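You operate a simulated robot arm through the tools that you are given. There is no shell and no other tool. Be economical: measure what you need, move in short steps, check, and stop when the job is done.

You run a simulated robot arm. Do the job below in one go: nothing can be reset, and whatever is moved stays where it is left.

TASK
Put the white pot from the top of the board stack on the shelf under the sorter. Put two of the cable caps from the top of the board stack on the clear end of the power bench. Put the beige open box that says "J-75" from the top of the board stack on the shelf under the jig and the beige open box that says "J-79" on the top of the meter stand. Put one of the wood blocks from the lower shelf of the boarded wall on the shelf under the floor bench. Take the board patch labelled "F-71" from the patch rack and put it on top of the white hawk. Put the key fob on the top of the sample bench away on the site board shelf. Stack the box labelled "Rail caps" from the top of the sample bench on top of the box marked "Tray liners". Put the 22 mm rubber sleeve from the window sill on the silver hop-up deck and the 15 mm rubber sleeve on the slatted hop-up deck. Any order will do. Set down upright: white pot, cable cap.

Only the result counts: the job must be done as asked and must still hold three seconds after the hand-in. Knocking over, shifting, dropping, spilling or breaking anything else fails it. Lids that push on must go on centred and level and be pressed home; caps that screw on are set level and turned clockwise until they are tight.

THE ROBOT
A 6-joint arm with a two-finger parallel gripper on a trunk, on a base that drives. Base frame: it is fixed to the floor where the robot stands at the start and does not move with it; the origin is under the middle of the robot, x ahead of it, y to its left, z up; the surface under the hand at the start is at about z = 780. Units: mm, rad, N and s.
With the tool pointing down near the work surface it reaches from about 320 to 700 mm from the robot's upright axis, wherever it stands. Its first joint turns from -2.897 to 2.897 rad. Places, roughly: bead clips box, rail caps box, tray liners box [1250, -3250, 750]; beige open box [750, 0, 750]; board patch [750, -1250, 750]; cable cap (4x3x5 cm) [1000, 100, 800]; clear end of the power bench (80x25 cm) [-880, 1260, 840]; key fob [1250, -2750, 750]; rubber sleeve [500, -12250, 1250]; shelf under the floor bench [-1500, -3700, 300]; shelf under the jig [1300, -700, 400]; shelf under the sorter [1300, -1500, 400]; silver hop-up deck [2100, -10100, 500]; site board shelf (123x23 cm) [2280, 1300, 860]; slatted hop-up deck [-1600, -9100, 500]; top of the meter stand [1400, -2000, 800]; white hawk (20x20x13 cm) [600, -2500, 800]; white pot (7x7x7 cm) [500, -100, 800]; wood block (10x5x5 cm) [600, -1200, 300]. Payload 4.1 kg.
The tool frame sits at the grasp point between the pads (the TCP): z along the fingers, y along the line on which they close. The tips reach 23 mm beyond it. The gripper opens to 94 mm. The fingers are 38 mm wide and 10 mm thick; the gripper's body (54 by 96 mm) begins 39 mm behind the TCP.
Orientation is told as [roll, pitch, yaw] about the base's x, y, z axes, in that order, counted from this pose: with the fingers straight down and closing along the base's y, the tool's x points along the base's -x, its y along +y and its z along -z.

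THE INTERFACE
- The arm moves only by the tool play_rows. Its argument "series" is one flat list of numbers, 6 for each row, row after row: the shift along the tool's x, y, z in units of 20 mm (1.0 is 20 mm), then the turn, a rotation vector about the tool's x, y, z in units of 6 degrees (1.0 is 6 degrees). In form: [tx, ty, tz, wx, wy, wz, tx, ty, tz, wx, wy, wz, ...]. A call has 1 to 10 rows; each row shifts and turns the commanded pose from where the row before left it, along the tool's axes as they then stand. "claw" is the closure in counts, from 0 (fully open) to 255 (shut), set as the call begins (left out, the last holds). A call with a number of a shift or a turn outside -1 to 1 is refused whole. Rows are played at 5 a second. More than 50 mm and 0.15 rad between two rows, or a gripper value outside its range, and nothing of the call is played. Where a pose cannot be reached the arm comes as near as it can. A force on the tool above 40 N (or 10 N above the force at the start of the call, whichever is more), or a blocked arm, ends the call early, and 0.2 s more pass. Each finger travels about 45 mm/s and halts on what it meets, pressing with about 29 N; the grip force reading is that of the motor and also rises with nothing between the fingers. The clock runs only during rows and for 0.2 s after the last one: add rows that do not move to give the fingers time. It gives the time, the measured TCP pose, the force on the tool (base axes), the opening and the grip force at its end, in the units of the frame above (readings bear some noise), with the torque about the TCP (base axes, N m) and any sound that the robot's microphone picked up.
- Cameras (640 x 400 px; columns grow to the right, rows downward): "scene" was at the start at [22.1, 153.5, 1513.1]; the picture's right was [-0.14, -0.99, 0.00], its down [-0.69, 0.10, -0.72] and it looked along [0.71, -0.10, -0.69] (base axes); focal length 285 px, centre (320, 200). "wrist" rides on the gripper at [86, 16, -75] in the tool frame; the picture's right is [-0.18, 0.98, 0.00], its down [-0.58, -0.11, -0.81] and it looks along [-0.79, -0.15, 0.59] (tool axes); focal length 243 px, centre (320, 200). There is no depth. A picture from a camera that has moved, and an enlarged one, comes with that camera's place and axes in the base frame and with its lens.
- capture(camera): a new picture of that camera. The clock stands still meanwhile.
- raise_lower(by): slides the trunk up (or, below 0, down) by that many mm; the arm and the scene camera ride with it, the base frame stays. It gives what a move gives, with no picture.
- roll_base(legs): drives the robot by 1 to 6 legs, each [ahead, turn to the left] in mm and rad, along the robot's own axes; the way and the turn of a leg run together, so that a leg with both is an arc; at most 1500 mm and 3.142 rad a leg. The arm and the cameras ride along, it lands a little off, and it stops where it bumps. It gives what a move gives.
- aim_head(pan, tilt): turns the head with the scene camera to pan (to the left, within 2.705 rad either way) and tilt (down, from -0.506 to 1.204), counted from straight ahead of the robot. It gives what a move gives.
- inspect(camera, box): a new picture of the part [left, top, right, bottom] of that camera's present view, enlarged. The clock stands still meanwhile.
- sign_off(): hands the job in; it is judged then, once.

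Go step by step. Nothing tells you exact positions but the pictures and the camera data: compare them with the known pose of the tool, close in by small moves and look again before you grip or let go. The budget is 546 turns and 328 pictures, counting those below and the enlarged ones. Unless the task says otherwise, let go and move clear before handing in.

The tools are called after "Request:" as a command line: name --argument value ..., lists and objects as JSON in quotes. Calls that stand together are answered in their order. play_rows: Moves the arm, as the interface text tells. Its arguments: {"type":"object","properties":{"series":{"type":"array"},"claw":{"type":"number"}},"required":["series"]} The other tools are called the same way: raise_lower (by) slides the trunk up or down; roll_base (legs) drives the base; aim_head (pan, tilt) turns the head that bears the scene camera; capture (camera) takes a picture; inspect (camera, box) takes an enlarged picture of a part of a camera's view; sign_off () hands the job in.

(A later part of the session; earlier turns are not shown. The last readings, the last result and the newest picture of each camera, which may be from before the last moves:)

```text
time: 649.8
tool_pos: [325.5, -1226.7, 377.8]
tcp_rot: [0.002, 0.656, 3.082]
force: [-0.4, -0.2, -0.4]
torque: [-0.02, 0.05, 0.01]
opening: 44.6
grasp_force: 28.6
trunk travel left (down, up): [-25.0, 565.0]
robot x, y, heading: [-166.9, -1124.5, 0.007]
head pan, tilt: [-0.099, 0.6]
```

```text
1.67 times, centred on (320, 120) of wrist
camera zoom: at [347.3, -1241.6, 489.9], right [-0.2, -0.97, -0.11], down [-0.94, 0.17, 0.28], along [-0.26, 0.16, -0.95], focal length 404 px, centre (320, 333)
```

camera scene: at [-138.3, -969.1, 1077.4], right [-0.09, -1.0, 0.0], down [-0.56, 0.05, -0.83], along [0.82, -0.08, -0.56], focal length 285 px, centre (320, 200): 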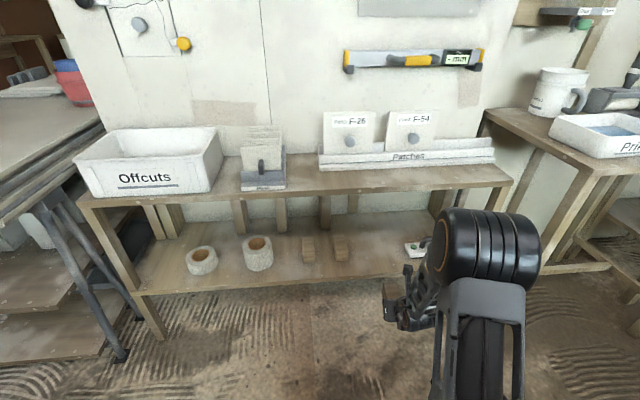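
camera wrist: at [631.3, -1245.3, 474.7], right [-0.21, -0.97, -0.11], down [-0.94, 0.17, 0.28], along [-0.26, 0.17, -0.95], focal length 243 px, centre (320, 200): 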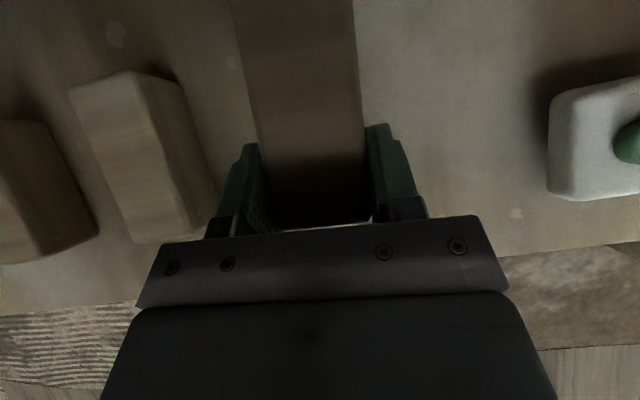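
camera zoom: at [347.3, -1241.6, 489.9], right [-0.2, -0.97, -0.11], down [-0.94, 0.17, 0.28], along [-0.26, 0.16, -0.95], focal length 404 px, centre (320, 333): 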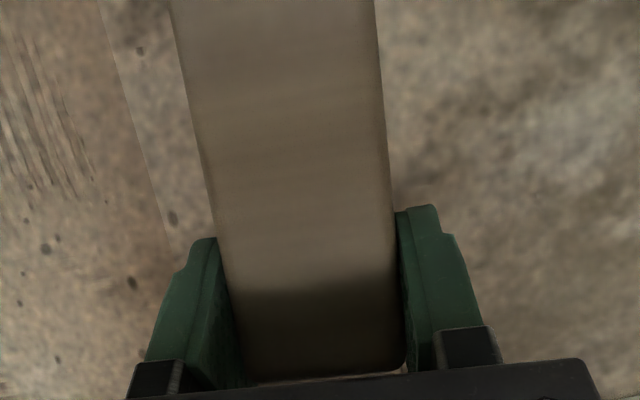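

Two blocks remain in place; one is held. Raise the trunk and head toward the floor bench.

Request:
raise_lower --by 250

Request:
roll_base --legs '[[0, -1.82], [1500, 0]]'

Request:
aim_head --pan -0.3 --tilt 0.4

Request:
capture --camera "scene"

```text
time: 652.4
tool_pos: [324.4, -1224.4, 628.2]
tcp_rot: [-0.001, 0.656, 3.082]
force: [-0.2, -0.1, -1.4]
torque: [-0.01, 0.03, 0.0]
opening: 44.7
grasp_force: 29.1
trunk travel left (down, up): [-275.0, 315.0]
robot x, y, heading: [-166.0, -1126.6, 0.004]
head pan, tilt: [-0.099, 0.6]
```

```text
time: 664.3
tool_pos: [-789.8, -3017.2, 627.0]
tcp_rot: [-0.001, 0.655, 1.244]
force: [-0.2, -0.4, -1.3]
torque: [0.02, -0.01, 0.03]
opening: 44.5
grasp_force: 28.6
trunk travel left (down, up): [-275.0, 315.0]
robot x, y, heading: [-563.1, -2571.8, -1.832]
head pan, tilt: [-0.099, 0.6]
```

```text
time: 665.0
tool_pos: [-790.2, -3016.5, 627.2]
tcp_rot: [-0.001, 0.657, 1.243]
force: [-0.6, -1.0, -1.3]
torque: [0.03, -0.01, 0.0]
opening: 44.8
grasp_force: 28.8
trunk travel left (down, up): [-275.0, 315.0]
robot x, y, heading: [-564.6, -2568.2, -1.832]
head pan, tilt: [-0.3, 0.4]
```

```text
163 pictures are left
camera scene: at [-437.3, -2635.0, 1345.6], right [-0.85, 0.53, 0.0], down [0.21, 0.33, -0.92], along [-0.49, -0.78, -0.39], focal length 285 px, centre (320, 200)
```

scene: 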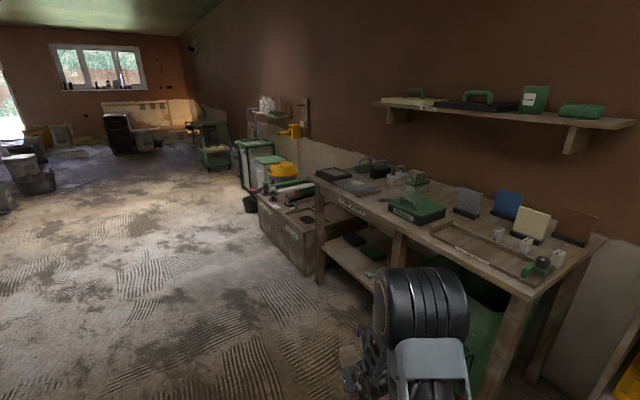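

Request:
inspect --camera "scene" --box '[300, 150, 560, 340]'

```text
2.11 times, centred on (430, 245) of scene
camera zoom: at [-437.3, -2635.0, 1345.6], right [-0.85, 0.53, 0.0], down [0.21, 0.33, -0.92], along [-0.49, -0.78, -0.39], focal length 601 px, centre (88, 105)
```

zoom: 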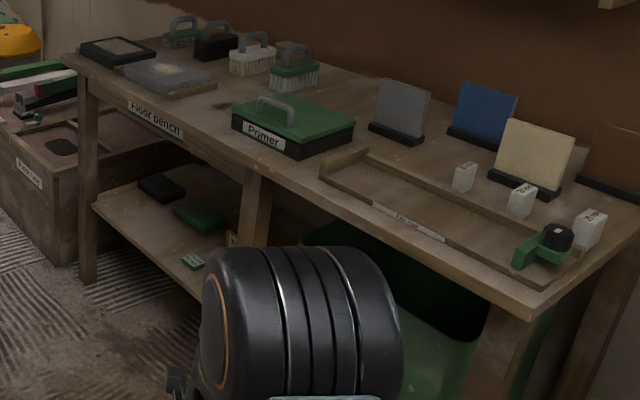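

The floor bench shelf has a free strip near (-1450,-3745). Drive in front of it.

Request:
roll_base --legs '[[0, 0.155], [1285, 0], [0, -1.465]]'

Request:
aim_head --pan 0.0 --tilt 0.6

Request:
capture --camera "scene"

```text
time: 675.7
tool_pos: [-1201.1, -3749.2, 627.4]
tcp_rot: [-0.001, 0.656, -0.071]
force: [-0.1, -0.3, -1.1]
torque: [-0.03, -0.03, -0.02]
opening: 44.7
grasp_force: 29.0
trunk travel left (down, up): [-275.0, 315.0]
robot x, y, heading: [-710.1, -3852.6, 3.143]
head pan, tilt: [-0.3, 0.4]
```

```text
time: 676.5
tool_pos: [-1201.3, -3749.6, 627.4]
tcp_rot: [0.0, 0.655, -0.069]
force: [0.9, -0.9, -1.8]
torque: [0.04, 0.0, -0.03]
opening: 44.5
grasp_force: 28.9
trunk travel left (down, up): [-275.0, 315.0]
robot x, y, heading: [-710.3, -3853.9, 3.137]
head pan, tilt: [0.0, 0.6]
```

```text
161 pictures are left
camera scene: at [-739.6, -4020.3, 1327.5], right [0.0, 1.0, 0.0], down [0.56, 0.0, -0.83], along [-0.83, 0.0, -0.56], focal length 285 px, centre (320, 200)
```

scene: 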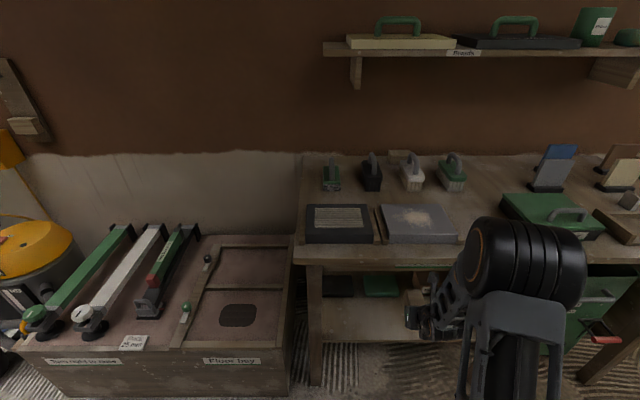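

Request:
raise_lower --by -230

Request:
capture --camera "scene"

Request:
capture --camera "wrist"

```text
time: 678.9
tool_pos: [-1201.3, -3749.0, 397.6]
tcp_rot: [0.001, 0.656, -0.071]
force: [0.5, -0.6, -0.6]
torque: [-0.01, -0.07, -0.01]
opening: 44.7
grasp_force: 29.2
trunk travel left (down, up): [-45.0, 545.0]
robot x, y, heading: [-711.6, -3855.0, 3.138]
head pan, tilt: [0.0, 0.6]
```

```text
160 pictures are left
camera scene: at [-739.6, -4020.4, 1097.5], right [0.0, 1.0, 0.0], down [0.56, 0.0, -0.83], along [-0.83, 0.0, -0.56], focal length 285 px, centre (320, 200)
```

scene: 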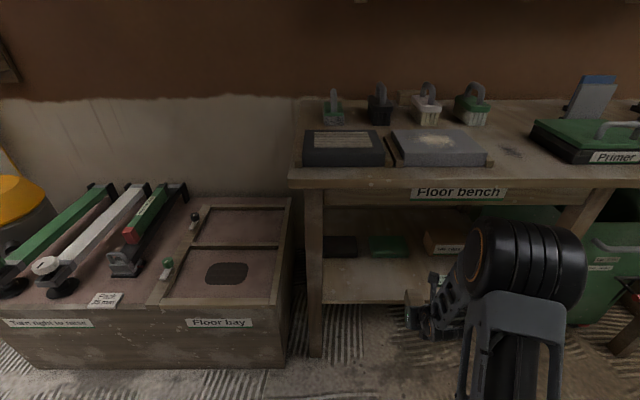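

```text
159 pictures are left
camera wrist: at [-1222.3, -3730.7, 509.8], right [0.21, 0.97, -0.11], down [0.94, -0.17, 0.28], along [0.26, -0.17, -0.95], focal length 243 px, centre (320, 200)
```

wrist: 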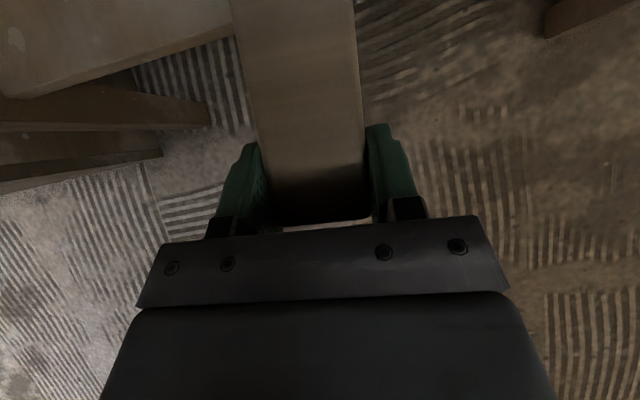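

Request:
roll_base --legs '[[125, 0]]'

Request:
play_rows --series '[0.79, 0, 0.61, 0, 0, 0, 0.79, 0, 0.61, 0, 0, 0, 0.79, 0, 0.61, 0, 0, 0, 0.6, 0, 0.46, 0, 0, 0]'

Request:
capture --camera "wrist"

Request:
capture --camera "scene"

```text
time: 680.2
tool_pos: [-1326.8, -3750.2, 396.9]
tcp_rot: [0.001, 0.654, -0.072]
force: [0.0, -0.1, -1.2]
torque: [0.01, -0.03, -0.01]
opening: 44.6
grasp_force: 29.1
trunk travel left (down, up): [-45.0, 545.0]
robot x, y, heading: [-838.3, -3851.2, 3.141]
head pan, tilt: [0.0, 0.6]
```

```text
time: 681.2
tool_pos: [-1402.2, -3744.1, 396.6]
tcp_rot: [0.001, 0.656, -0.071]
force: [0.2, -0.2, -2.3]
torque: [-0.01, -0.04, -0.02]
opening: 44.6
grasp_force: 28.8
trunk travel left (down, up): [-45.0, 545.0]
robot x, y, heading: [-836.3, -3851.2, 3.143]
head pan, tilt: [0.0, 0.6]
```

```text
158 pictures are left
camera wrist: at [-1423.0, -3726.2, 509.2], right [0.21, 0.97, -0.11], down [0.94, -0.17, 0.28], along [0.26, -0.17, -0.95], focal length 243 px, centre (320, 200)
```

wrist: 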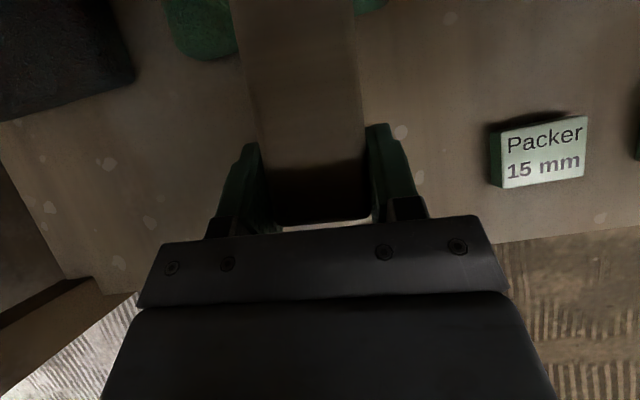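

```text
157 pictures are left
camera scene: at [-864.9, -4020.1, 1097.4], right [0.0, 1.0, 0.0], down [0.56, 0.0, -0.83], along [-0.83, 0.0, -0.56], focal length 285 px, centre (320, 200)
```

scene: 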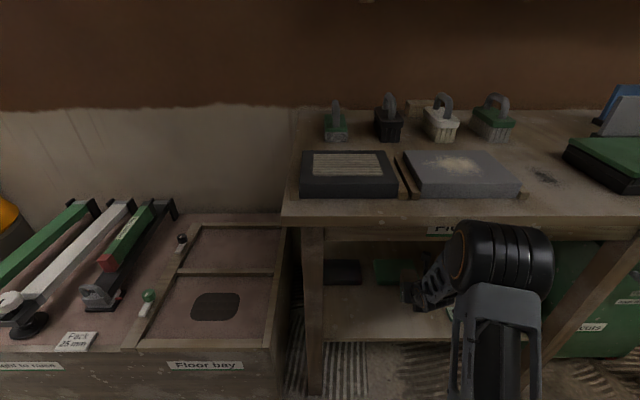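

Request:
play_rows --series '[-0.98, 0, -0.76, 0, 0, 0, -0.6, 0, 0.79, 0, 0, 0, -0.6, 0, 0.79, 0, 0, 0]'

Request:
capture --camera "wrist"

```text
time: 682.0
tool_pos: [-1377.4, -3748.3, 357.8]
tcp_rot: [0.0, 0.655, -0.069]
force: [-0.4, 0.0, -1.2]
torque: [-0.03, -0.05, -0.02]
opening: 44.7
grasp_force: 28.7
trunk travel left (down, up): [-45.0, 545.0]
robot x, y, heading: [-834.8, -3848.6, 3.139]
head pan, tilt: [0.0, 0.6]
```

```text
156 pictures are left
camera wrist: at [-1398.6, -3729.2, 470.0], right [0.21, 0.97, -0.11], down [0.94, -0.17, 0.28], along [0.26, -0.17, -0.95], focal length 243 px, centre (320, 200)
```

wrist: 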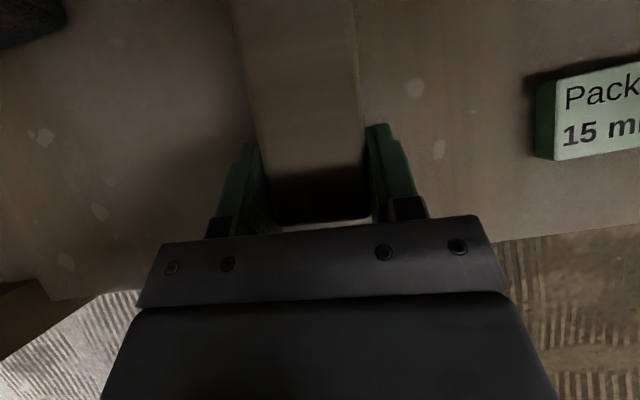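

Lower in small steps to contact.

Request:
play_rows --series '[-0.3, 0, 0.4, 0, 0, 0, 0, 0, 0, 0, 0, 0]'

Request:
play_rows --series '[-0.15, 0, 0.2, 0, 0, 0, 0, 0, 0, 0, 0, 0]'

Request:
play_rows --series '[-0.09, 0, 0.12, 0, 0, 0, 0, 0, 0, 0, 0, 0]'

Request:
play_rows --series '[-0.09, 0, 0.12, 0, 0, 0, 0, 0, 0, 0, 0, 0]'

```text
time: 682.6
tool_pos: [-1376.6, -3747.0, 349.4]
tcp_rot: [0.001, 0.66, -0.067]
force: [2.5, -1.8, 13.0]
torque: [-0.12, -0.35, -0.02]
opening: 44.6
grasp_force: 29.1
trunk travel left (down, up): [-45.0, 545.0]
robot x, y, heading: [-835.2, -3853.3, 3.139]
head pan, tilt: [0.0, 0.6]
```

```text
time: 683.0
tool_pos: [-1379.6, -3747.5, 346.9]
tcp_rot: [0.002, 0.671, -0.07]
force: [5.7, -0.1, 18.4]
torque: [-0.51, -0.18, 0.28]
opening: 44.6
grasp_force: 29.3
trunk travel left (down, up): [-45.0, 545.0]
robot x, y, heading: [-839.5, -3855.6, 3.141]
head pan, tilt: [0.0, 0.6]
stopped in row 2: the force on the tool passed its limit at 43 N (the readings are from after the stop); the commanded pose is now the measured one
```

```text
time: 683.4
tool_pos: [-1381.7, -3746.8, 348.7]
tcp_rot: [0.0, 0.677, -0.067]
force: [2.8, -0.5, 15.9]
torque: [-0.34, -0.22, 0.11]
opening: 44.7
grasp_force: 29.0
trunk travel left (down, up): [-45.0, 545.0]
robot x, y, heading: [-836.0, -3853.2, 3.136]
head pan, tilt: [0.0, 0.6]
stopped in row 1: the force on the tool passed its limit at 45 N (the readings are from after the stop); the commanded pose is now the measured one
```

```text
time: 683.8
tool_pos: [-1382.7, -3745.8, 347.8]
tcp_rot: [0.002, 0.685, -0.068]
force: [2.4, -0.8, 17.6]
torque: [-0.17, -0.42, -0.01]
opening: 44.9
grasp_force: 29.5
trunk travel left (down, up): [-45.0, 545.0]
robot x, y, heading: [-837.8, -3850.5, 3.144]
head pan, tilt: [0.0, 0.6]
stopped in row 2: the force on the tool passed its limit at 45 N (the readings are from after the stop); the commanded pose is now the measured one
```

Block rests on the shelf. Release and withdraw.

Request:
play_rows --series '[0.05, 0, -0.07, 0, 0, 0, 0, 0, 0, 0, 0, 0, 0, 0, 0, 0, 0, 0]' --claw 60

Request:
play_rows --series '[0, 0, -0.5, 0, 0, 0, 0, 0, -1, 0, 0, 0, 0, 0, -1, 0, 0, 0, 0, 0, -1, 0, 0, 0, 0, 0, -1, 0, 0, 0]'

Request:
roll_base --legs '[[-200, 0]]'

Request:
capture --camera "scene"

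Request:
capture --camera "wrist"

```text
time: 684.6
tool_pos: [-1381.3, -3746.8, 348.0]
tcp_rot: [0.003, 0.679, -0.068]
force: [3.1, 5.5, 8.0]
torque: [-0.14, -0.07, 0.16]
opening: 69.5
grasp_force: 0.1
trunk travel left (down, up): [-45.0, 545.0]
robot x, y, heading: [-838.3, -3852.0, 3.138]
head pan, tilt: [0.0, 0.6]
```

```text
time: 685.8
tool_pos: [-1325.6, -3751.0, 419.4]
tcp_rot: [0.002, 0.677, -0.069]
force: [0.2, 0.0, -1.0]
torque: [-0.02, -0.02, -0.01]
opening: 72.0
grasp_force: 0.0
trunk travel left (down, up): [-45.0, 545.0]
robot x, y, heading: [-837.4, -3855.5, 3.14]
head pan, tilt: [0.0, 0.6]
```

```text
time: 687.4
tool_pos: [-1129.4, -3752.1, 419.8]
tcp_rot: [0.002, 0.679, -0.066]
force: [-0.9, -0.1, -0.3]
torque: [-0.05, -0.04, 0.02]
opening: 72.2
grasp_force: 0.0
trunk travel left (down, up): [-45.0, 545.0]
robot x, y, heading: [-639.7, -3851.9, 3.139]
head pan, tilt: [0.0, 0.6]
```

```text
155 pictures are left
camera scene: at [-666.0, -4020.4, 1097.4], right [0.0, 1.0, 0.0], down [0.56, 0.0, -0.83], along [-0.83, 0.0, -0.56], focal length 285 px, centre (320, 200)
```

scene: 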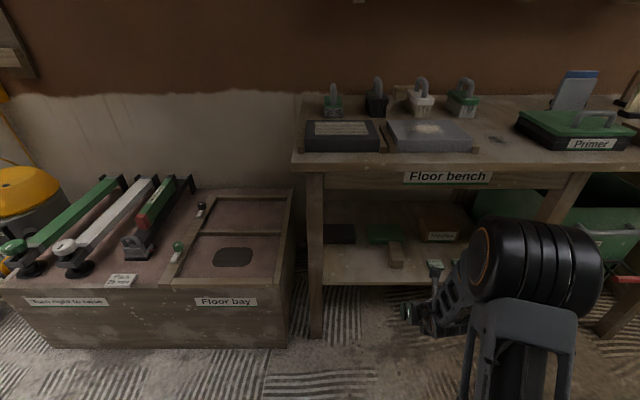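

```text
154 pictures are left
camera wrist: at [-1147.1, -3734.0, 532.2], right [0.21, 0.97, -0.11], down [0.95, -0.17, 0.26], along [0.24, -0.16, -0.96], focal length 243 px, centre (320, 200)
```

wrist: 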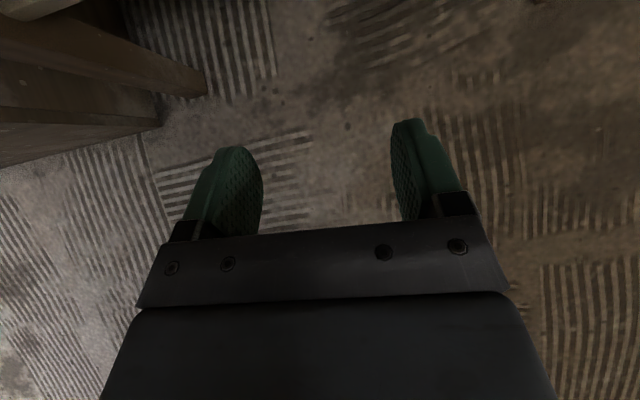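

Request:
inspect --camera "scene" --box '[320, 210, 480, 310]'

```text
4.00 times, centred on (400, 260) of scene
camera zoom: at [-666.0, -4020.4, 1097.4], right [0.0, 1.0, 0.0], down [0.56, 0.0, -0.83], along [-0.83, 0.0, -0.56], focal length 1142 px, centre (0, -40)
```

zoom: 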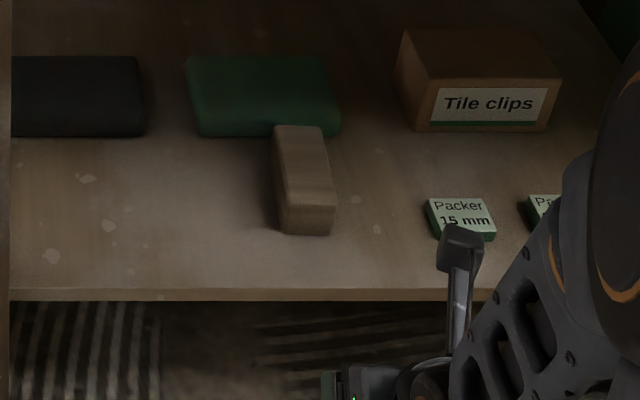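

The block is on the shelf under the floor bench. Now raise, level and unroll the tool for the remaining jobs.

Request:
raise_lower --by 400

Request:
play_rows --series '[0, 0, 0, 0, 0, -1, 0, 0, 0, 0, 0, -1, 0, 0, 0, 0, 0, -1, 0, 0, 0, 0, 0, -1, 0, 0, 0, 0, 0, -1, 0, 0, 0, 0, 0, -1, 0, 0, 0, 0, 0, -1, 0, 0, 0, 0, 0, -1, 0, 0, 0, 0, 0, -1, 0, 0, 0, 0, 0, -1]' --claw 0

Request:
play_rows --series '[0, 0, 0, 0, 0, -1, 0, 0, 0, 0, 0, -1, 0, 0, 0, 0, 0, -1, 0, 0, 0, 0, 0, -1, 0, 0, 0, 0, 0, -1, 0, 0, 0, 0, 0, -1, 0, 0, 0, 0, 0, -1, 0, 0, 0, 0, 0, -1, 0, 0, 0, 0, 0, -1, 0, 0, 0, 0, 0, -1]'

Request:
play_rows --series '[0, 0, 0, 0, 0, -1, 0, 0, 0, 0, 0, -1, 0, 0, 0, 0, 0, -1, 0, 0, 0, 0, 0, -1, 0, 0, 0, 0, 0, -1, 0, 0, 0, 0, 0, -1, 0, 0, 0, 0, 0, -1, 0, 0, 0, 0, 0, -1, 0, 0, 0, 0, 0, -1, 0, 0, 0, 0, 0, -1]'

Request:
play_rows --series '[-0.3, 0, 0, 0, 0.8, 0, -0.3, 0, 0, 0, 0.8, 0, -0.3, 0, 0, 0, 0.8, 0, -0.3, 0, 0, 0, 0.8, 0, -0.3, 0, 0, 0, 0.8, 0, -0.3, 0, 0, 0, 0.8, 0, -0.3, 0, 0, 0, 0.8, 0, -0.3, 0, 0, 0, 0.88, 0]'

```text
time: 691.3
tool_pos: [-1128.6, -3751.6, 819.1]
tcp_rot: [0.001, 0.678, -0.067]
force: [-0.2, -0.1, 0.6]
torque: [0.02, -0.01, -0.03]
opening: 71.8
grasp_force: 0.1
trunk travel left (down, up): [-445.0, 145.0]
robot x, y, heading: [-640.7, -3857.2, 3.145]
head pan, tilt: [0.0, 0.6]
```

```text
time: 693.5
tool_pos: [-1129.2, -3750.5, 819.2]
tcp_rot: [0.61, 0.316, 1.084]
force: [0.4, 0.0, 0.1]
torque: [0.01, -0.03, -0.03]
opening: 93.6
grasp_force: 0.0
trunk travel left (down, up): [-445.0, 145.0]
robot x, y, heading: [-639.7, -3850.7, 3.142]
head pan, tilt: [0.0, 0.6]
```

```text
time: 695.7
tool_pos: [-1126.9, -3752.2, 820.1]
tcp_rot: [0.61, -0.319, 1.926]
force: [0.4, -0.7, -0.1]
torque: [0.0, 0.0, 0.03]
opening: 93.9
grasp_force: 0.1
trunk travel left (down, up): [-445.0, 145.0]
robot x, y, heading: [-639.1, -3854.2, 3.138]
head pan, tilt: [0.0, 0.6]
```

```text
time: 697.9
tool_pos: [-1128.8, -3752.9, 817.8]
tcp_rot: [-0.004, -0.679, 3.078]
force: [-0.8, 0.2, -0.5]
torque: [0.03, -0.01, -0.01]
opening: 94.0
grasp_force: 0.0
trunk travel left (down, up): [-445.0, 145.0]
robot x, y, heading: [-640.5, -3853.1, 3.142]
head pan, tilt: [0.0, 0.6]
```

```text
time: 699.7
tool_pos: [-1165.3, -3754.2, 836.6]
tcp_rot: [0.026, -0.104, 3.085]
force: [0.3, -0.5, -0.2]
torque: [0.01, -0.03, 0.0]
opening: 93.7
grasp_force: 0.1
out of reach, approached as far as the arm can: row 3, 4
trunk travel left (down, up): [-445.0, 145.0]
robot x, y, heading: [-641.6, -3849.4, 3.141]
head pan, tilt: [0.0, 0.6]
```

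Request:
play_rows --series '[0, 0, -1, 0.25, 0.95, -0.53, 0, 0, -1, 0, 0, 0, 0, 0, -1, 0, 0, 0, 0, 0, -1, 0, 0, 0, 0, 0, -1, 0, 0, 0, 0, 0, -1, 0, 0, 0]'

Request:
roll_base --legs '[[150, 0], [-150, 0], [0, 3.1], [1000, 0]]'

Request:
aim_head --pan 0.3 --tilt 0.35

Request:
capture --camera "scene"

```text
time: 701.1
tool_pos: [-1162.9, -3753.2, 956.9]
tcp_rot: [-0.002, -0.008, -3.139]
force: [-0.1, 0.1, -0.3]
torque: [0.0, -0.01, 0.02]
opening: 93.8
grasp_force: 0.1
trunk travel left (down, up): [-445.0, 145.0]
robot x, y, heading: [-636.5, -3854.5, 3.146]
head pan, tilt: [0.0, 0.6]
```

```text
time: 715.5
tool_pos: [877.9, -3971.2, 956.8]
tcp_rot: [-0.003, -0.009, -0.016]
force: [0.2, 0.9, 0.6]
torque: [0.0, 0.01, -0.03]
opening: 93.9
grasp_force: 0.0
trunk travel left (down, up): [-445.0, 145.0]
robot x, y, heading: [354.7, -3861.5, -0.016]
head pan, tilt: [0.0, 0.6]
```

```text
time: 716.3
tool_pos: [879.2, -3971.0, 956.6]
tcp_rot: [-0.005, -0.009, -0.015]
force: [-0.2, 0.8, -0.2]
torque: [0.04, 0.01, -0.01]
opening: 94.1
grasp_force: 0.1
trunk travel left (down, up): [-445.0, 145.0]
robot x, y, heading: [356.6, -3863.5, -0.017]
head pan, tilt: [0.3, 0.351]
```

```text
152 pictures are left
camera scene: at [389.4, -3672.0, 1520.1], right [0.28, -0.96, 0.0], down [-0.33, -0.1, -0.94], along [0.9, 0.26, -0.34], focal length 285 px, centre (320, 200)
```

scene: 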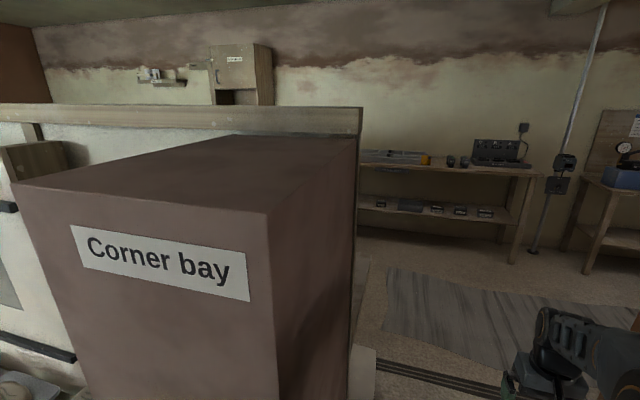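

Request:
play_rows --series '[0.9, 0, -0.5, 0, 0, 0, 0.9, 0, -0.5, 0, 0, 0, 0.9, 0, -0.5, 0, 0, 0, 0.9, 0, -0.5, 0, 0, 0, 0.9, 0, -0.5, 0, 0, 0]'

Request:
roll_base --legs '[[0, -0.19], [915, 0], [0, 1.77]]'

Request:
aim_head --pan 0.0 --tilt 0.6

Request:
capture --camera "scene"

```text
time: 717.5
tool_pos: [789.0, -3969.6, 1003.2]
tcp_rot: [-0.003, -0.007, -0.014]
force: [0.0, -0.3, -0.2]
torque: [-0.01, 0.0, 0.05]
opening: 93.9
grasp_force: 0.2
trunk travel left (down, up): [-445.0, 145.0]
robot x, y, heading: [356.4, -3867.2, -0.015]
head pan, tilt: [0.3, 0.351]
```

```text
time: 727.3
tool_pos: [1338.5, -3598.1, 1004.8]
tcp_rot: [-0.006, -0.009, 1.606]
force: [-0.1, -0.6, -0.3]
torque: [0.01, -0.03, -0.01]
opening: 93.9
grasp_force: 0.0
trunk travel left (down, up): [-445.0, 145.0]
robot x, y, heading: [1250.4, -4040.0, 1.607]
head pan, tilt: [0.3, 0.351]
```

```text
time: 728.1
tool_pos: [1338.8, -3597.4, 1003.8]
tcp_rot: [-0.004, -0.009, 1.607]
force: [-0.3, 0.4, 0.4]
torque: [0.03, 0.01, 0.0]
opening: 94.1
grasp_force: 0.0
trunk travel left (down, up): [-445.0, 145.0]
robot x, y, heading: [1255.4, -4038.3, 1.609]
head pan, tilt: [0.0, 0.6]
```

```text
151 pictures are left
camera scene: at [1088.0, -4015.6, 1497.5], right [1.0, 0.03, 0.0], down [0.02, -0.56, -0.83], along [-0.03, 0.82, -0.56], focal length 285 px, centre (320, 200)
```

scene: 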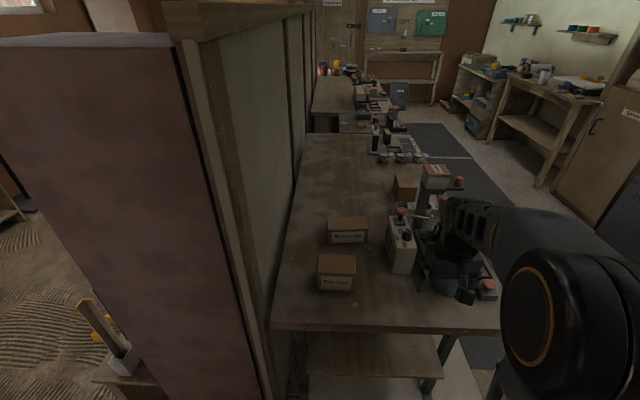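

Excellent view: two boxes with labels facing this end. Read them.

Request:
inspect --camera "scene" --box '[300, 160, 460, 300]'

```text
2.86 times, centred on (380, 230) of scene
camera zoom: at [1088.0, -4015.6, 1497.5], right [1.0, 0.03, 0.0], down [0.02, -0.56, -0.83], along [-0.03, 0.82, -0.56], focal length 815 px, centre (149, 114)
```

zoom: 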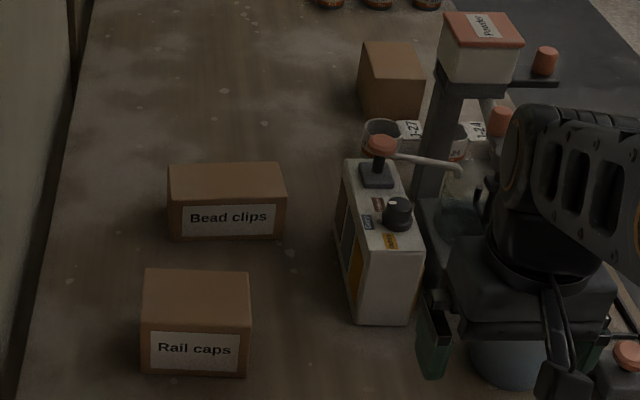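

"Rail caps" is the near box (centre ≈(1114,-3431), about 112×76×74). I'll grip across its 76 mm depth. First swing the arm left, away from the mixer, and turn the tool 90°.

Request:
play_rows --series '[0, 1, 0, 0, 0, 0, 0, 1, 0, 0, 0, 0, 0, 1, 0, 0, 0, 0, 0, 1, 0, 0, 0, 0, 0, 1, 0, 0, 0, 0, 0, 1, 0, 0, 0, 0, 0, 1, 0, 0, 0, 0, 0, 1, 0, 0, 0, 0, 0, 1, 0, 0, 0, 0, 0, 1, 0, 0, 0, 0]'

Request:
play_rows --series '[0, 0, 0, 0, 0, -1, 0, 0, 0, 0, 0, -1, 0, 0, 0, 0, 0, -1, 0, 0, 0, 0, 0, -1, 0, 0, 0, 0, 0, -1, 0, 0, 0, 0, 0, -1, 0, 0, 0, 0, 0, -1, 0, 0, 0, 0, 0, -1, 0, 0, 0, 0, 0, -1, 0, 0, 0, 0, 0, -1]'

Request:
play_rows --series '[0, 0, 0, 0, 0, -1, 0, 0, 0, 0, 0, -1, 0, 0, 0, 0, 0, -1, 0, 0, 0, 0, 0, -1, 0, 0, 0, 0, 0, -1]'

Request:
roll_base --legs '[[0, -0.035], [120, 0]]'

Request:
capture --camera "wrist"

Request:
capture --camera "scene"

```text
time: 730.3
tool_pos: [1140.8, -3607.4, 1001.9]
tcp_rot: [-0.005, -0.011, 1.604]
force: [-0.3, -0.5, 0.0]
torque: [0.0, 0.02, 0.0]
opening: 94.0
grasp_force: 0.0
trunk travel left (down, up): [-445.0, 145.0]
robot x, y, heading: [1256.1, -4038.2, 1.606]
head pan, tilt: [0.0, 0.6]
```

```text
time: 732.5
tool_pos: [1137.9, -3604.3, 1002.9]
tcp_rot: [-0.009, -0.002, 2.655]
force: [0.0, 0.2, -0.3]
torque: [0.01, -0.01, 0.0]
opening: 94.1
grasp_force: 0.0
trunk travel left (down, up): [-445.0, 145.0]
robot x, y, heading: [1250.5, -4035.5, 1.606]
head pan, tilt: [0.0, 0.6]
```

```text
time: 733.7
tool_pos: [1138.6, -3604.0, 1003.1]
tcp_rot: [-0.008, 0.003, -3.104]
force: [0.1, -0.1, 0.5]
torque: [-0.01, 0.01, -0.01]
opening: 93.8
grasp_force: 0.0
trunk travel left (down, up): [-445.0, 145.0]
robot x, y, heading: [1255.3, -4037.0, 1.605]
head pan, tilt: [0.0, 0.6]
```

```text
time: 735.3
tool_pos: [1153.2, -3482.7, 1004.2]
tcp_rot: [-0.008, 0.004, -3.138]
force: [0.1, 0.0, 0.2]
torque: [0.0, -0.05, 0.0]
opening: 93.9
grasp_force: 0.1
trunk travel left (down, up): [-445.0, 145.0]
robot x, y, heading: [1250.4, -3916.3, 1.573]
head pan, tilt: [0.0, 0.6]
```

```text
149 pictures are left
camera wrist: at [1239.8, -3498.4, 1078.4], right [-0.18, -0.98, -0.01], down [-0.58, 0.1, 0.81], along [-0.79, 0.15, -0.59], focal length 243 px, centre (320, 200)
```

wrist: 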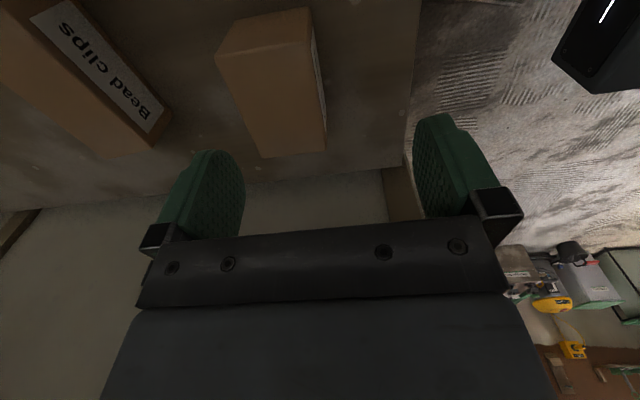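

```text
148 pictures are left
camera scene: at [1088.7, -3891.8, 1497.4], right [1.0, 0.0, 0.0], down [0.0, -0.57, -0.82], along [0.0, 0.82, -0.57], focal length 285 px, centre (320, 200)
```

scene: 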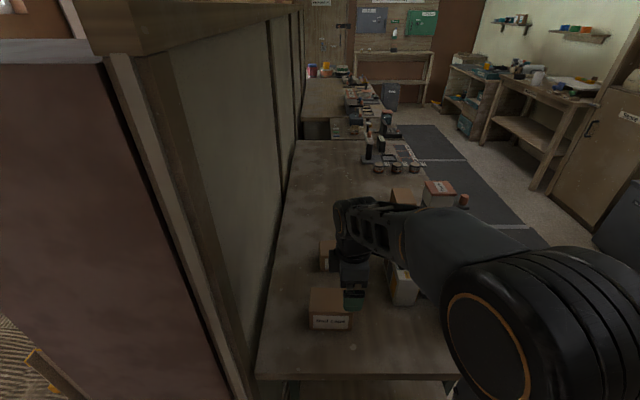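

Request:
play_rows --series '[-0.51, -0.59, 0, 0, 0, 0, -0.51, -0.59, 0, 0, 0, 0, -0.51, -0.59, 0.5, 0, 0, 0, -0.51, -0.59, 0.9, 0, 0, 0, 0, 0, 0.9, 0, 0, 0, 0, 0, 0.9, 0, 0, 0]'

Request:
capture --camera "wrist"

```text
time: 736.7
tool_pos: [1112.0, -3436.9, 936.1]
tcp_rot: [-0.01, 0.004, -3.138]
force: [0.5, 0.1, 0.2]
torque: [-0.03, 0.01, 0.03]
opening: 93.8
grasp_force: 0.1
trunk travel left (down, up): [-445.0, 145.0]
robot x, y, heading: [1253.9, -3916.2, 1.573]
head pan, tilt: [0.0, 0.6]
```

```text
147 pictures are left
camera wrist: at [1199.0, -3452.6, 1012.4], right [-0.18, -0.98, -0.01], down [-0.58, 0.1, 0.81], along [-0.79, 0.15, -0.59], focal length 243 px, centre (320, 200)
```

wrist: 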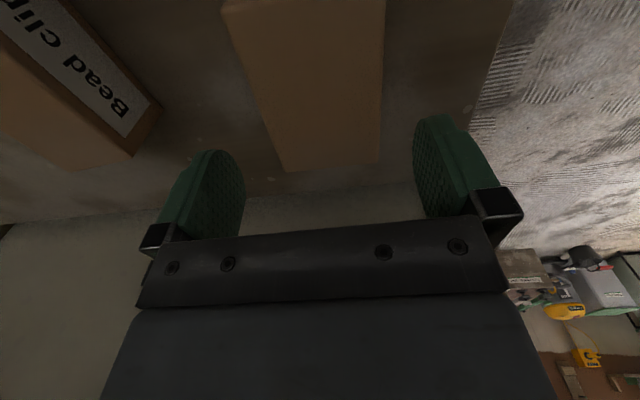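

Request:
play_rows --series '[0, -0.08, 0.8, 0, 0, 0, 0, 0, 0.8, 0, 0, 0]'

Request:
capture --camera "wrist"

```text
time: 737.3
tool_pos: [1112.1, -3433.6, 905.5]
tcp_rot: [-0.009, 0.003, -3.139]
force: [-0.3, 0.6, 0.2]
torque: [0.0, -0.02, 0.0]
opening: 93.9
grasp_force: 0.0
trunk travel left (down, up): [-445.0, 145.0]
robot x, y, heading: [1255.4, -3918.9, 1.57]
head pan, tilt: [0.0, 0.6]
```

```text
146 pictures are left
camera wrist: at [1199.4, -3449.6, 980.8], right [-0.18, -0.98, -0.01], down [-0.58, 0.1, 0.81], along [-0.79, 0.15, -0.59], focal length 243 px, centre (320, 200)
```

wrist: 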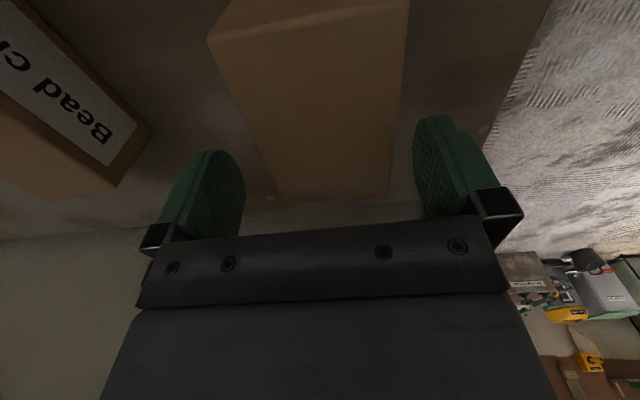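

Request:
play_rows --series '[0, 0, 0.7, 0, 0, 0, 0, 0, 0.7, 0, 0, 0]'

Request:
capture --camera "wrist"

```text
time: 737.9
tool_pos: [1111.7, -3431.4, 878.4]
tcp_rot: [-0.009, 0.003, -3.138]
force: [0.0, 0.2, -0.6]
torque: [-0.02, -0.04, 0.02]
opening: 93.9
grasp_force: 0.0
trunk travel left (down, up): [-445.0, 145.0]
robot x, y, heading: [1254.9, -3916.3, 1.572]
head pan, tilt: [0.0, 0.6]
```

```text
145 pictures are left
camera wrist: at [1198.7, -3447.6, 953.2], right [-0.18, -0.98, -0.01], down [-0.58, 0.1, 0.81], along [-0.79, 0.15, -0.59], focal length 243 px, centre (320, 200)
```

wrist: 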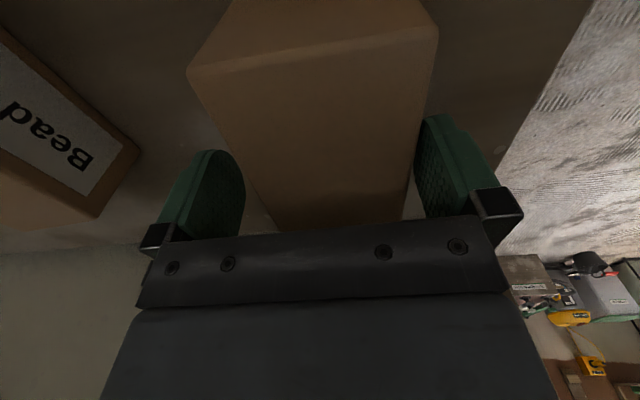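

Request:
play_rows --series '[0, 0.12, 0, 0, 0, 0, 0, 0, 0.5, 0, 0, 0, 0, 0, 0.5, 0, 0, 0, 0, 0, 0.5, 0, 0, 0]'

Request:
capture --camera "wrist"

```text
time: 738.9
tool_pos: [1112.0, -3434.8, 849.1]
tcp_rot: [-0.007, 0.004, -3.139]
force: [-0.3, 0.6, 0.0]
torque: [0.0, 0.01, -0.03]
opening: 94.2
grasp_force: 0.1
trunk travel left (down, up): [-445.0, 145.0]
robot x, y, heading: [1253.8, -3916.7, 1.575]
head pan, tilt: [0.0, 0.6]
```

```text
144 pictures are left
camera wrist: at [1199.1, -3450.2, 924.3], right [-0.18, -0.98, -0.01], down [-0.58, 0.1, 0.81], along [-0.79, 0.15, -0.59], focal length 243 px, centre (320, 200)
```

wrist: 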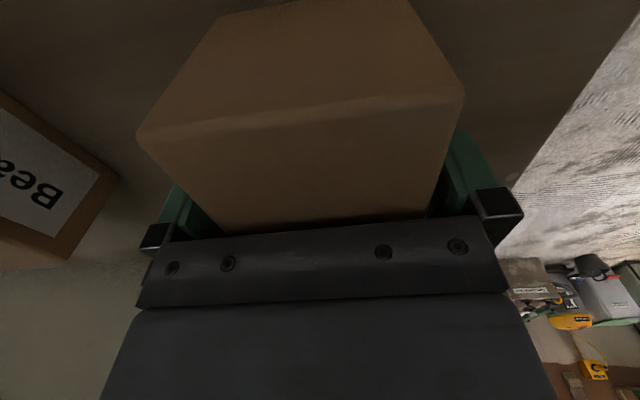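

Fingers straddle the box without contact. Grip and lift.

Request:
play_rows --series '[0, 0, 0, 0, 0, 0, 0, 0, 0, 0, 0, 0, 0, 0, 0, 0, 0, 0, 0, 0, 0, 0, 0, 0]' --claw 255

Request:
play_rows --series '[0, 0, -0.5, 0, 0, 0, 0, 0, -1, 0, 0, 0, 0, 0, -1, 0, 0, 0, 0, 0, -1, 0, 0, 0, 0, 0, -1, 0, 0, 0, 0, 0, -1, 0, 0, 0, 0, 0, -1, 0, 0, 0, 0, 0, -1, 0, 0, 0, 0, 0, -1, 0, 0, 0]'

Request:
capture --camera "scene"

```text
time: 739.9
tool_pos: [1112.6, -3434.9, 848.7]
tcp_rot: [-0.01, 0.004, -3.139]
force: [0.1, -0.6, 0.1]
torque: [-0.11, -0.12, -0.01]
opening: 75.1
grasp_force: 29.1
trunk travel left (down, up): [-445.0, 145.0]
robot x, y, heading: [1253.6, -3922.4, 1.571]
head pan, tilt: [0.0, 0.6]
```

```text
time: 741.9
tool_pos: [1110.7, -3436.7, 1018.8]
tcp_rot: [-0.006, 0.002, -3.137]
force: [-0.8, 0.0, -1.7]
torque: [0.02, 0.0, 0.0]
opening: 74.8
grasp_force: 29.3
trunk travel left (down, up): [-445.0, 145.0]
robot x, y, heading: [1256.8, -3920.3, 1.572]
head pan, tilt: [0.0, 0.6]
```

```text
143 pictures are left
camera scene: at [1088.7, -3891.9, 1497.4], right [1.0, 0.0, 0.0], down [0.0, -0.57, -0.83], along [0.0, 0.82, -0.57], focal length 285 px, centre (320, 200)
```

scene: 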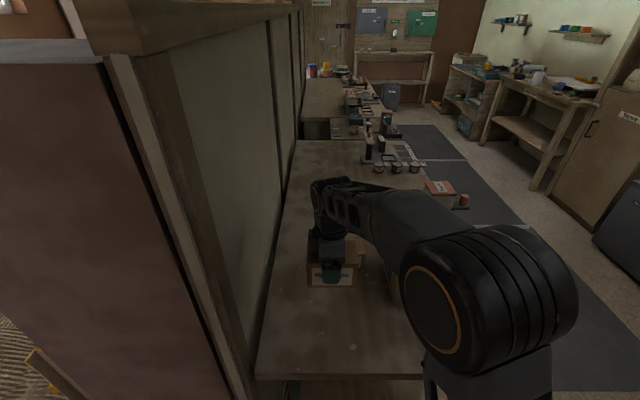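

Rail caps held. Drive around the bench end into the corridor, to face the tray liners box.

Request:
roll_base --legs '[[-250, 0], [0, -1.57], [900, 0], [0, 1.57], [1150, 0], [0, 1.57]]'

Request:
aim_head --pan 0.1 --tilt 0.7

Request:
capture --camera "scene"

```text
time: 764.8
tool_pos: [1637.3, -3114.5, 1019.9]
tcp_rot: [-0.007, 0.002, -1.584]
force: [-0.6, 0.3, -1.3]
torque: [-0.01, -0.01, 0.04]
opening: 74.7
grasp_force: 29.0
trunk travel left (down, up): [-445.0, 145.0]
robot x, y, heading: [2123.9, -2977.8, 3.133]
head pan, tilt: [0.0, 0.6]
```

```text
time: 765.5
tool_pos: [1638.0, -3114.1, 1018.2]
tcp_rot: [-0.007, 0.003, -1.584]
force: [-0.5, -0.2, -2.7]
torque: [0.01, 0.0, -0.01]
opening: 74.7
grasp_force: 28.7
trunk travel left (down, up): [-445.0, 145.0]
robot x, y, heading: [2122.8, -2976.1, 3.129]
head pan, tilt: [0.099, 0.7]
```

```text
142 pictures are left
camera scene: at [2095.8, -3153.1, 1488.8], right [-0.09, 1.0, 0.0], down [0.64, 0.06, -0.77], along [-0.76, -0.07, -0.64], focal length 285 px, centre (320, 200)
```

scene: 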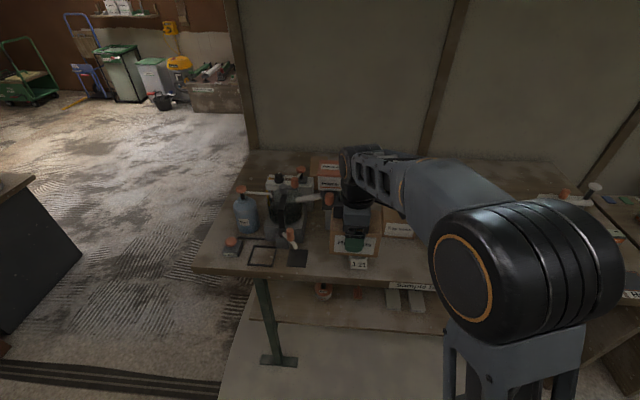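

Request:
play_rows --series '[0.93, 0, 0, 0, 0, 0, 0.93, 0, 0, 0, 0, 0, 0.93, 0, 0, 0, 0, 0, 0.93, 0, 0, 0, 0, 0, 0.93, 0, 0, 0, 0, 0, 0.93, 0, 0, 0, 0, 0, 0.93, 0, 0, 0, 0, 0, 0.93, 0, 0, 0, 0, 0, 0.93, 0, 0, 0, 0, 0]'

Request:
roll_base --legs '[[150, 0]]'

Request:
inspect --camera "scene" --box '[280, 160, 480, 320]'

Request:
capture --camera "wrist"

```text
time: 767.5
tool_pos: [1639.9, -2947.6, 1020.0]
tcp_rot: [-0.008, 0.004, -1.583]
force: [0.0, -0.5, -1.7]
torque: [-0.01, -0.04, 0.01]
opening: 74.8
grasp_force: 29.0
trunk travel left (down, up): [-445.0, 145.0]
robot x, y, heading: [2119.8, -2978.9, 3.128]
head pan, tilt: [0.099, 0.7]
```

```text
time: 768.9
tool_pos: [1492.7, -2941.7, 1019.7]
tcp_rot: [-0.007, 0.003, -1.584]
force: [0.2, -0.4, -3.1]
torque: [-0.01, 0.01, 0.0]
opening: 74.8
grasp_force: 28.7
trunk travel left (down, up): [-445.0, 145.0]
robot x, y, heading: [1975.4, -2976.1, 3.129]
head pan, tilt: [0.099, 0.7]
```

```text
2.50 times, centred on (380, 240) of scene
camera zoom: at [1948.3, -3150.8, 1488.8], right [-0.08, 1.0, 0.0], down [0.64, 0.05, -0.76], along [-0.76, -0.06, -0.64], focal length 713 px, centre (170, 100)
```

zoom: 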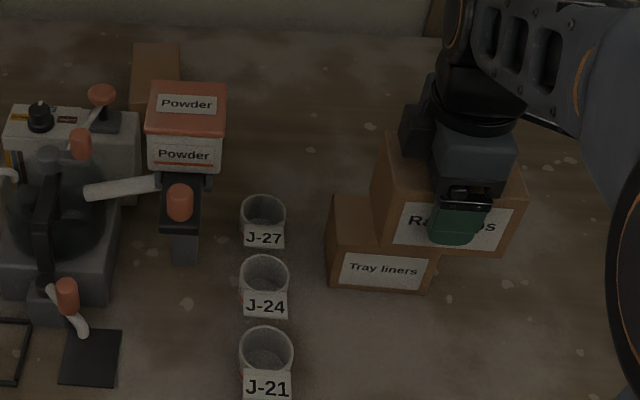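

```text
140 pictures are left
camera wrist: at [1512.3, -2857.2, 1094.9], right [0.98, -0.2, -0.01], down [-0.11, -0.58, 0.81], along [-0.16, -0.79, -0.59], focal length 243 px, centre (320, 200)
```

wrist: 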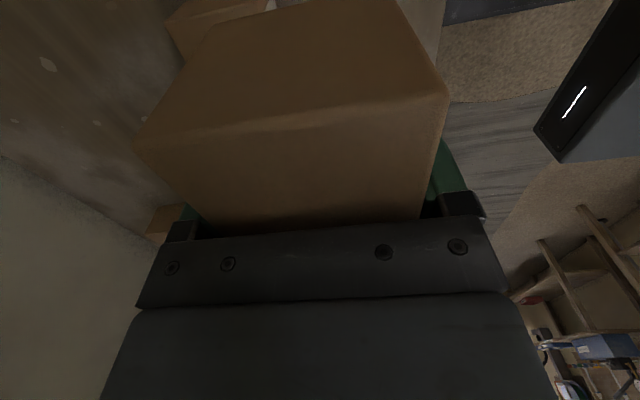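

Request:
play_rows --series '[-0.12, -0.99, 0, 0, 0, 0, -0.12, -0.99, 0, 0, 0, 0, -0.12, -0.99, 0, 0, 0, 0, -0.12, -0.97, 0, 0, 0, 0, 0, 0, 0.9, 0, 0, 0, 0, 0, 0.9, 0, 0, 0, 0, 0, 0.9, 0, 0, 0]'

Request:
inspect --camera "scene" --box '[330, 150, 470, 270]'

```text
time: 770.5
tool_pos: [1413.7, -2952.3, 965.9]
tcp_rot: [-0.008, 0.002, -1.584]
force: [0.0, -0.7, -2.6]
torque: [0.0, -0.02, 0.0]
opening: 74.5
grasp_force: 28.9
trunk travel left (down, up): [-445.0, 145.0]
robot x, y, heading: [1976.4, -2974.7, 3.123]
head pan, tilt: [0.099, 0.7]
```

```text
3.33 times, centred on (400, 210) of scene
camera zoom: at [1948.5, -3150.8, 1488.8], right [-0.08, 1.0, 0.0], down [0.64, 0.05, -0.76], along [-0.76, -0.06, -0.64], focal length 951 px, centre (53, 167)
```

zoom: 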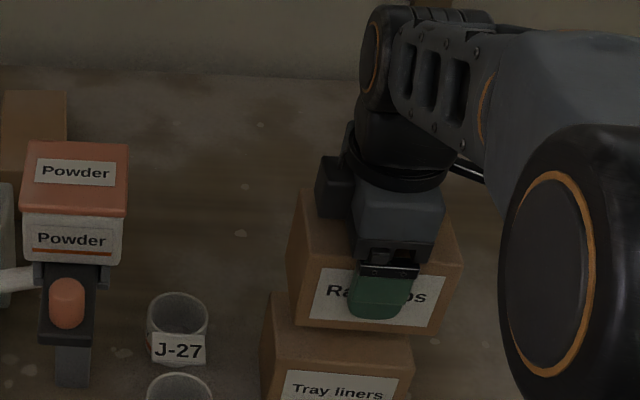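

Fine-tune the overlap slightly, then lower to just above.

Request:
play_rows --series '[-0.5, 0.25, 0, 0, 0, 0, 0, 0, 0.9, 0, 0, 0, 0, 0, 0.3, 0, 0, 0]'

Request:
inspect --camera "scene" --box '[330, 170, 470, 290]'

```text
time: 771.2
tool_pos: [1418.7, -2961.4, 941.4]
tcp_rot: [-0.006, 0.005, -1.582]
force: [-0.1, -0.1, -3.0]
torque: [-0.01, 0.02, 0.0]
opening: 74.8
grasp_force: 28.4
trunk travel left (down, up): [-445.0, 145.0]
robot x, y, heading: [1975.3, -2977.1, 3.129]
head pan, tilt: [0.099, 0.7]
```

```text
3.33 times, centred on (400, 230) of scene
camera zoom: at [1948.4, -3150.7, 1488.8], right [-0.08, 1.0, 0.0], down [0.64, 0.05, -0.76], along [-0.76, -0.06, -0.64], focal length 951 px, centre (53, 100)
```

zoom: 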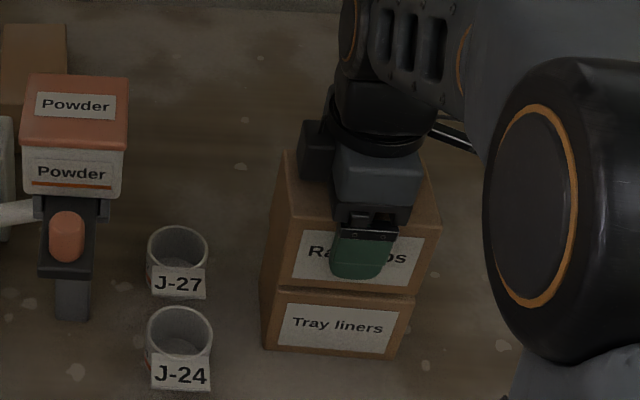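

Request:
play_rows --series '[0, 0, 0.35, 0, 0, 0, 0, 0, 0, 0, 0, 0]'

Request:
play_rows --series '[0, 0, 0.15, 0, 0, 0, 0, 0, 0, 0, 0, 0]'

```text
time: 771.9
tool_pos: [1419.4, -2960.6, 932.9]
tcp_rot: [-0.007, 0.004, -1.586]
force: [-0.5, 0.3, -2.6]
torque: [0.0, 0.01, 0.0]
opening: 74.7
grasp_force: 28.4
trunk travel left (down, up): [-445.0, 145.0]
robot x, y, heading: [1973.9, -2976.3, 3.129]
head pan, tilt: [0.099, 0.7]
```

```text
time: 772.5
tool_pos: [1418.7, -2961.6, 931.6]
tcp_rot: [-0.007, 0.004, -1.585]
force: [-0.2, -0.9, -1.5]
torque: [0.0, 0.0, 0.0]
opening: 74.8
grasp_force: 29.5
trunk travel left (down, up): [-445.0, 145.0]
robot x, y, heading: [1974.3, -2974.3, 3.128]
head pan, tilt: [0.099, 0.7]
```

Request:
play_rows --series '[0, 0, 0.12, 0, 0, 0, 0, 0, 0, 0, 0, 0]'

Request:
play_rows --series '[0, 0, 0.1, 0, 0, 0, 0, 0, 0, 0, 0, 0]'

```text
time: 773.0
tool_pos: [1420.0, -2961.8, 929.9]
tcp_rot: [-0.007, 0.004, -1.585]
force: [-0.4, -0.3, -1.8]
torque: [-0.03, 0.02, 0.03]
opening: 74.9
grasp_force: 28.9
trunk travel left (down, up): [-445.0, 145.0]
robot x, y, heading: [1976.9, -2977.0, 3.127]
head pan, tilt: [0.099, 0.7]
```

```text
time: 773.6
tool_pos: [1419.6, -2961.1, 929.6]
tcp_rot: [-0.01, 0.004, -1.584]
force: [-1.3, 0.8, 9.8]
torque: [0.19, -0.38, 0.04]
opening: 74.8
grasp_force: 28.7
trunk travel left (down, up): [-445.0, 145.0]
robot x, y, heading: [1975.7, -2974.9, 3.124]
head pan, tilt: [0.099, 0.7]
```

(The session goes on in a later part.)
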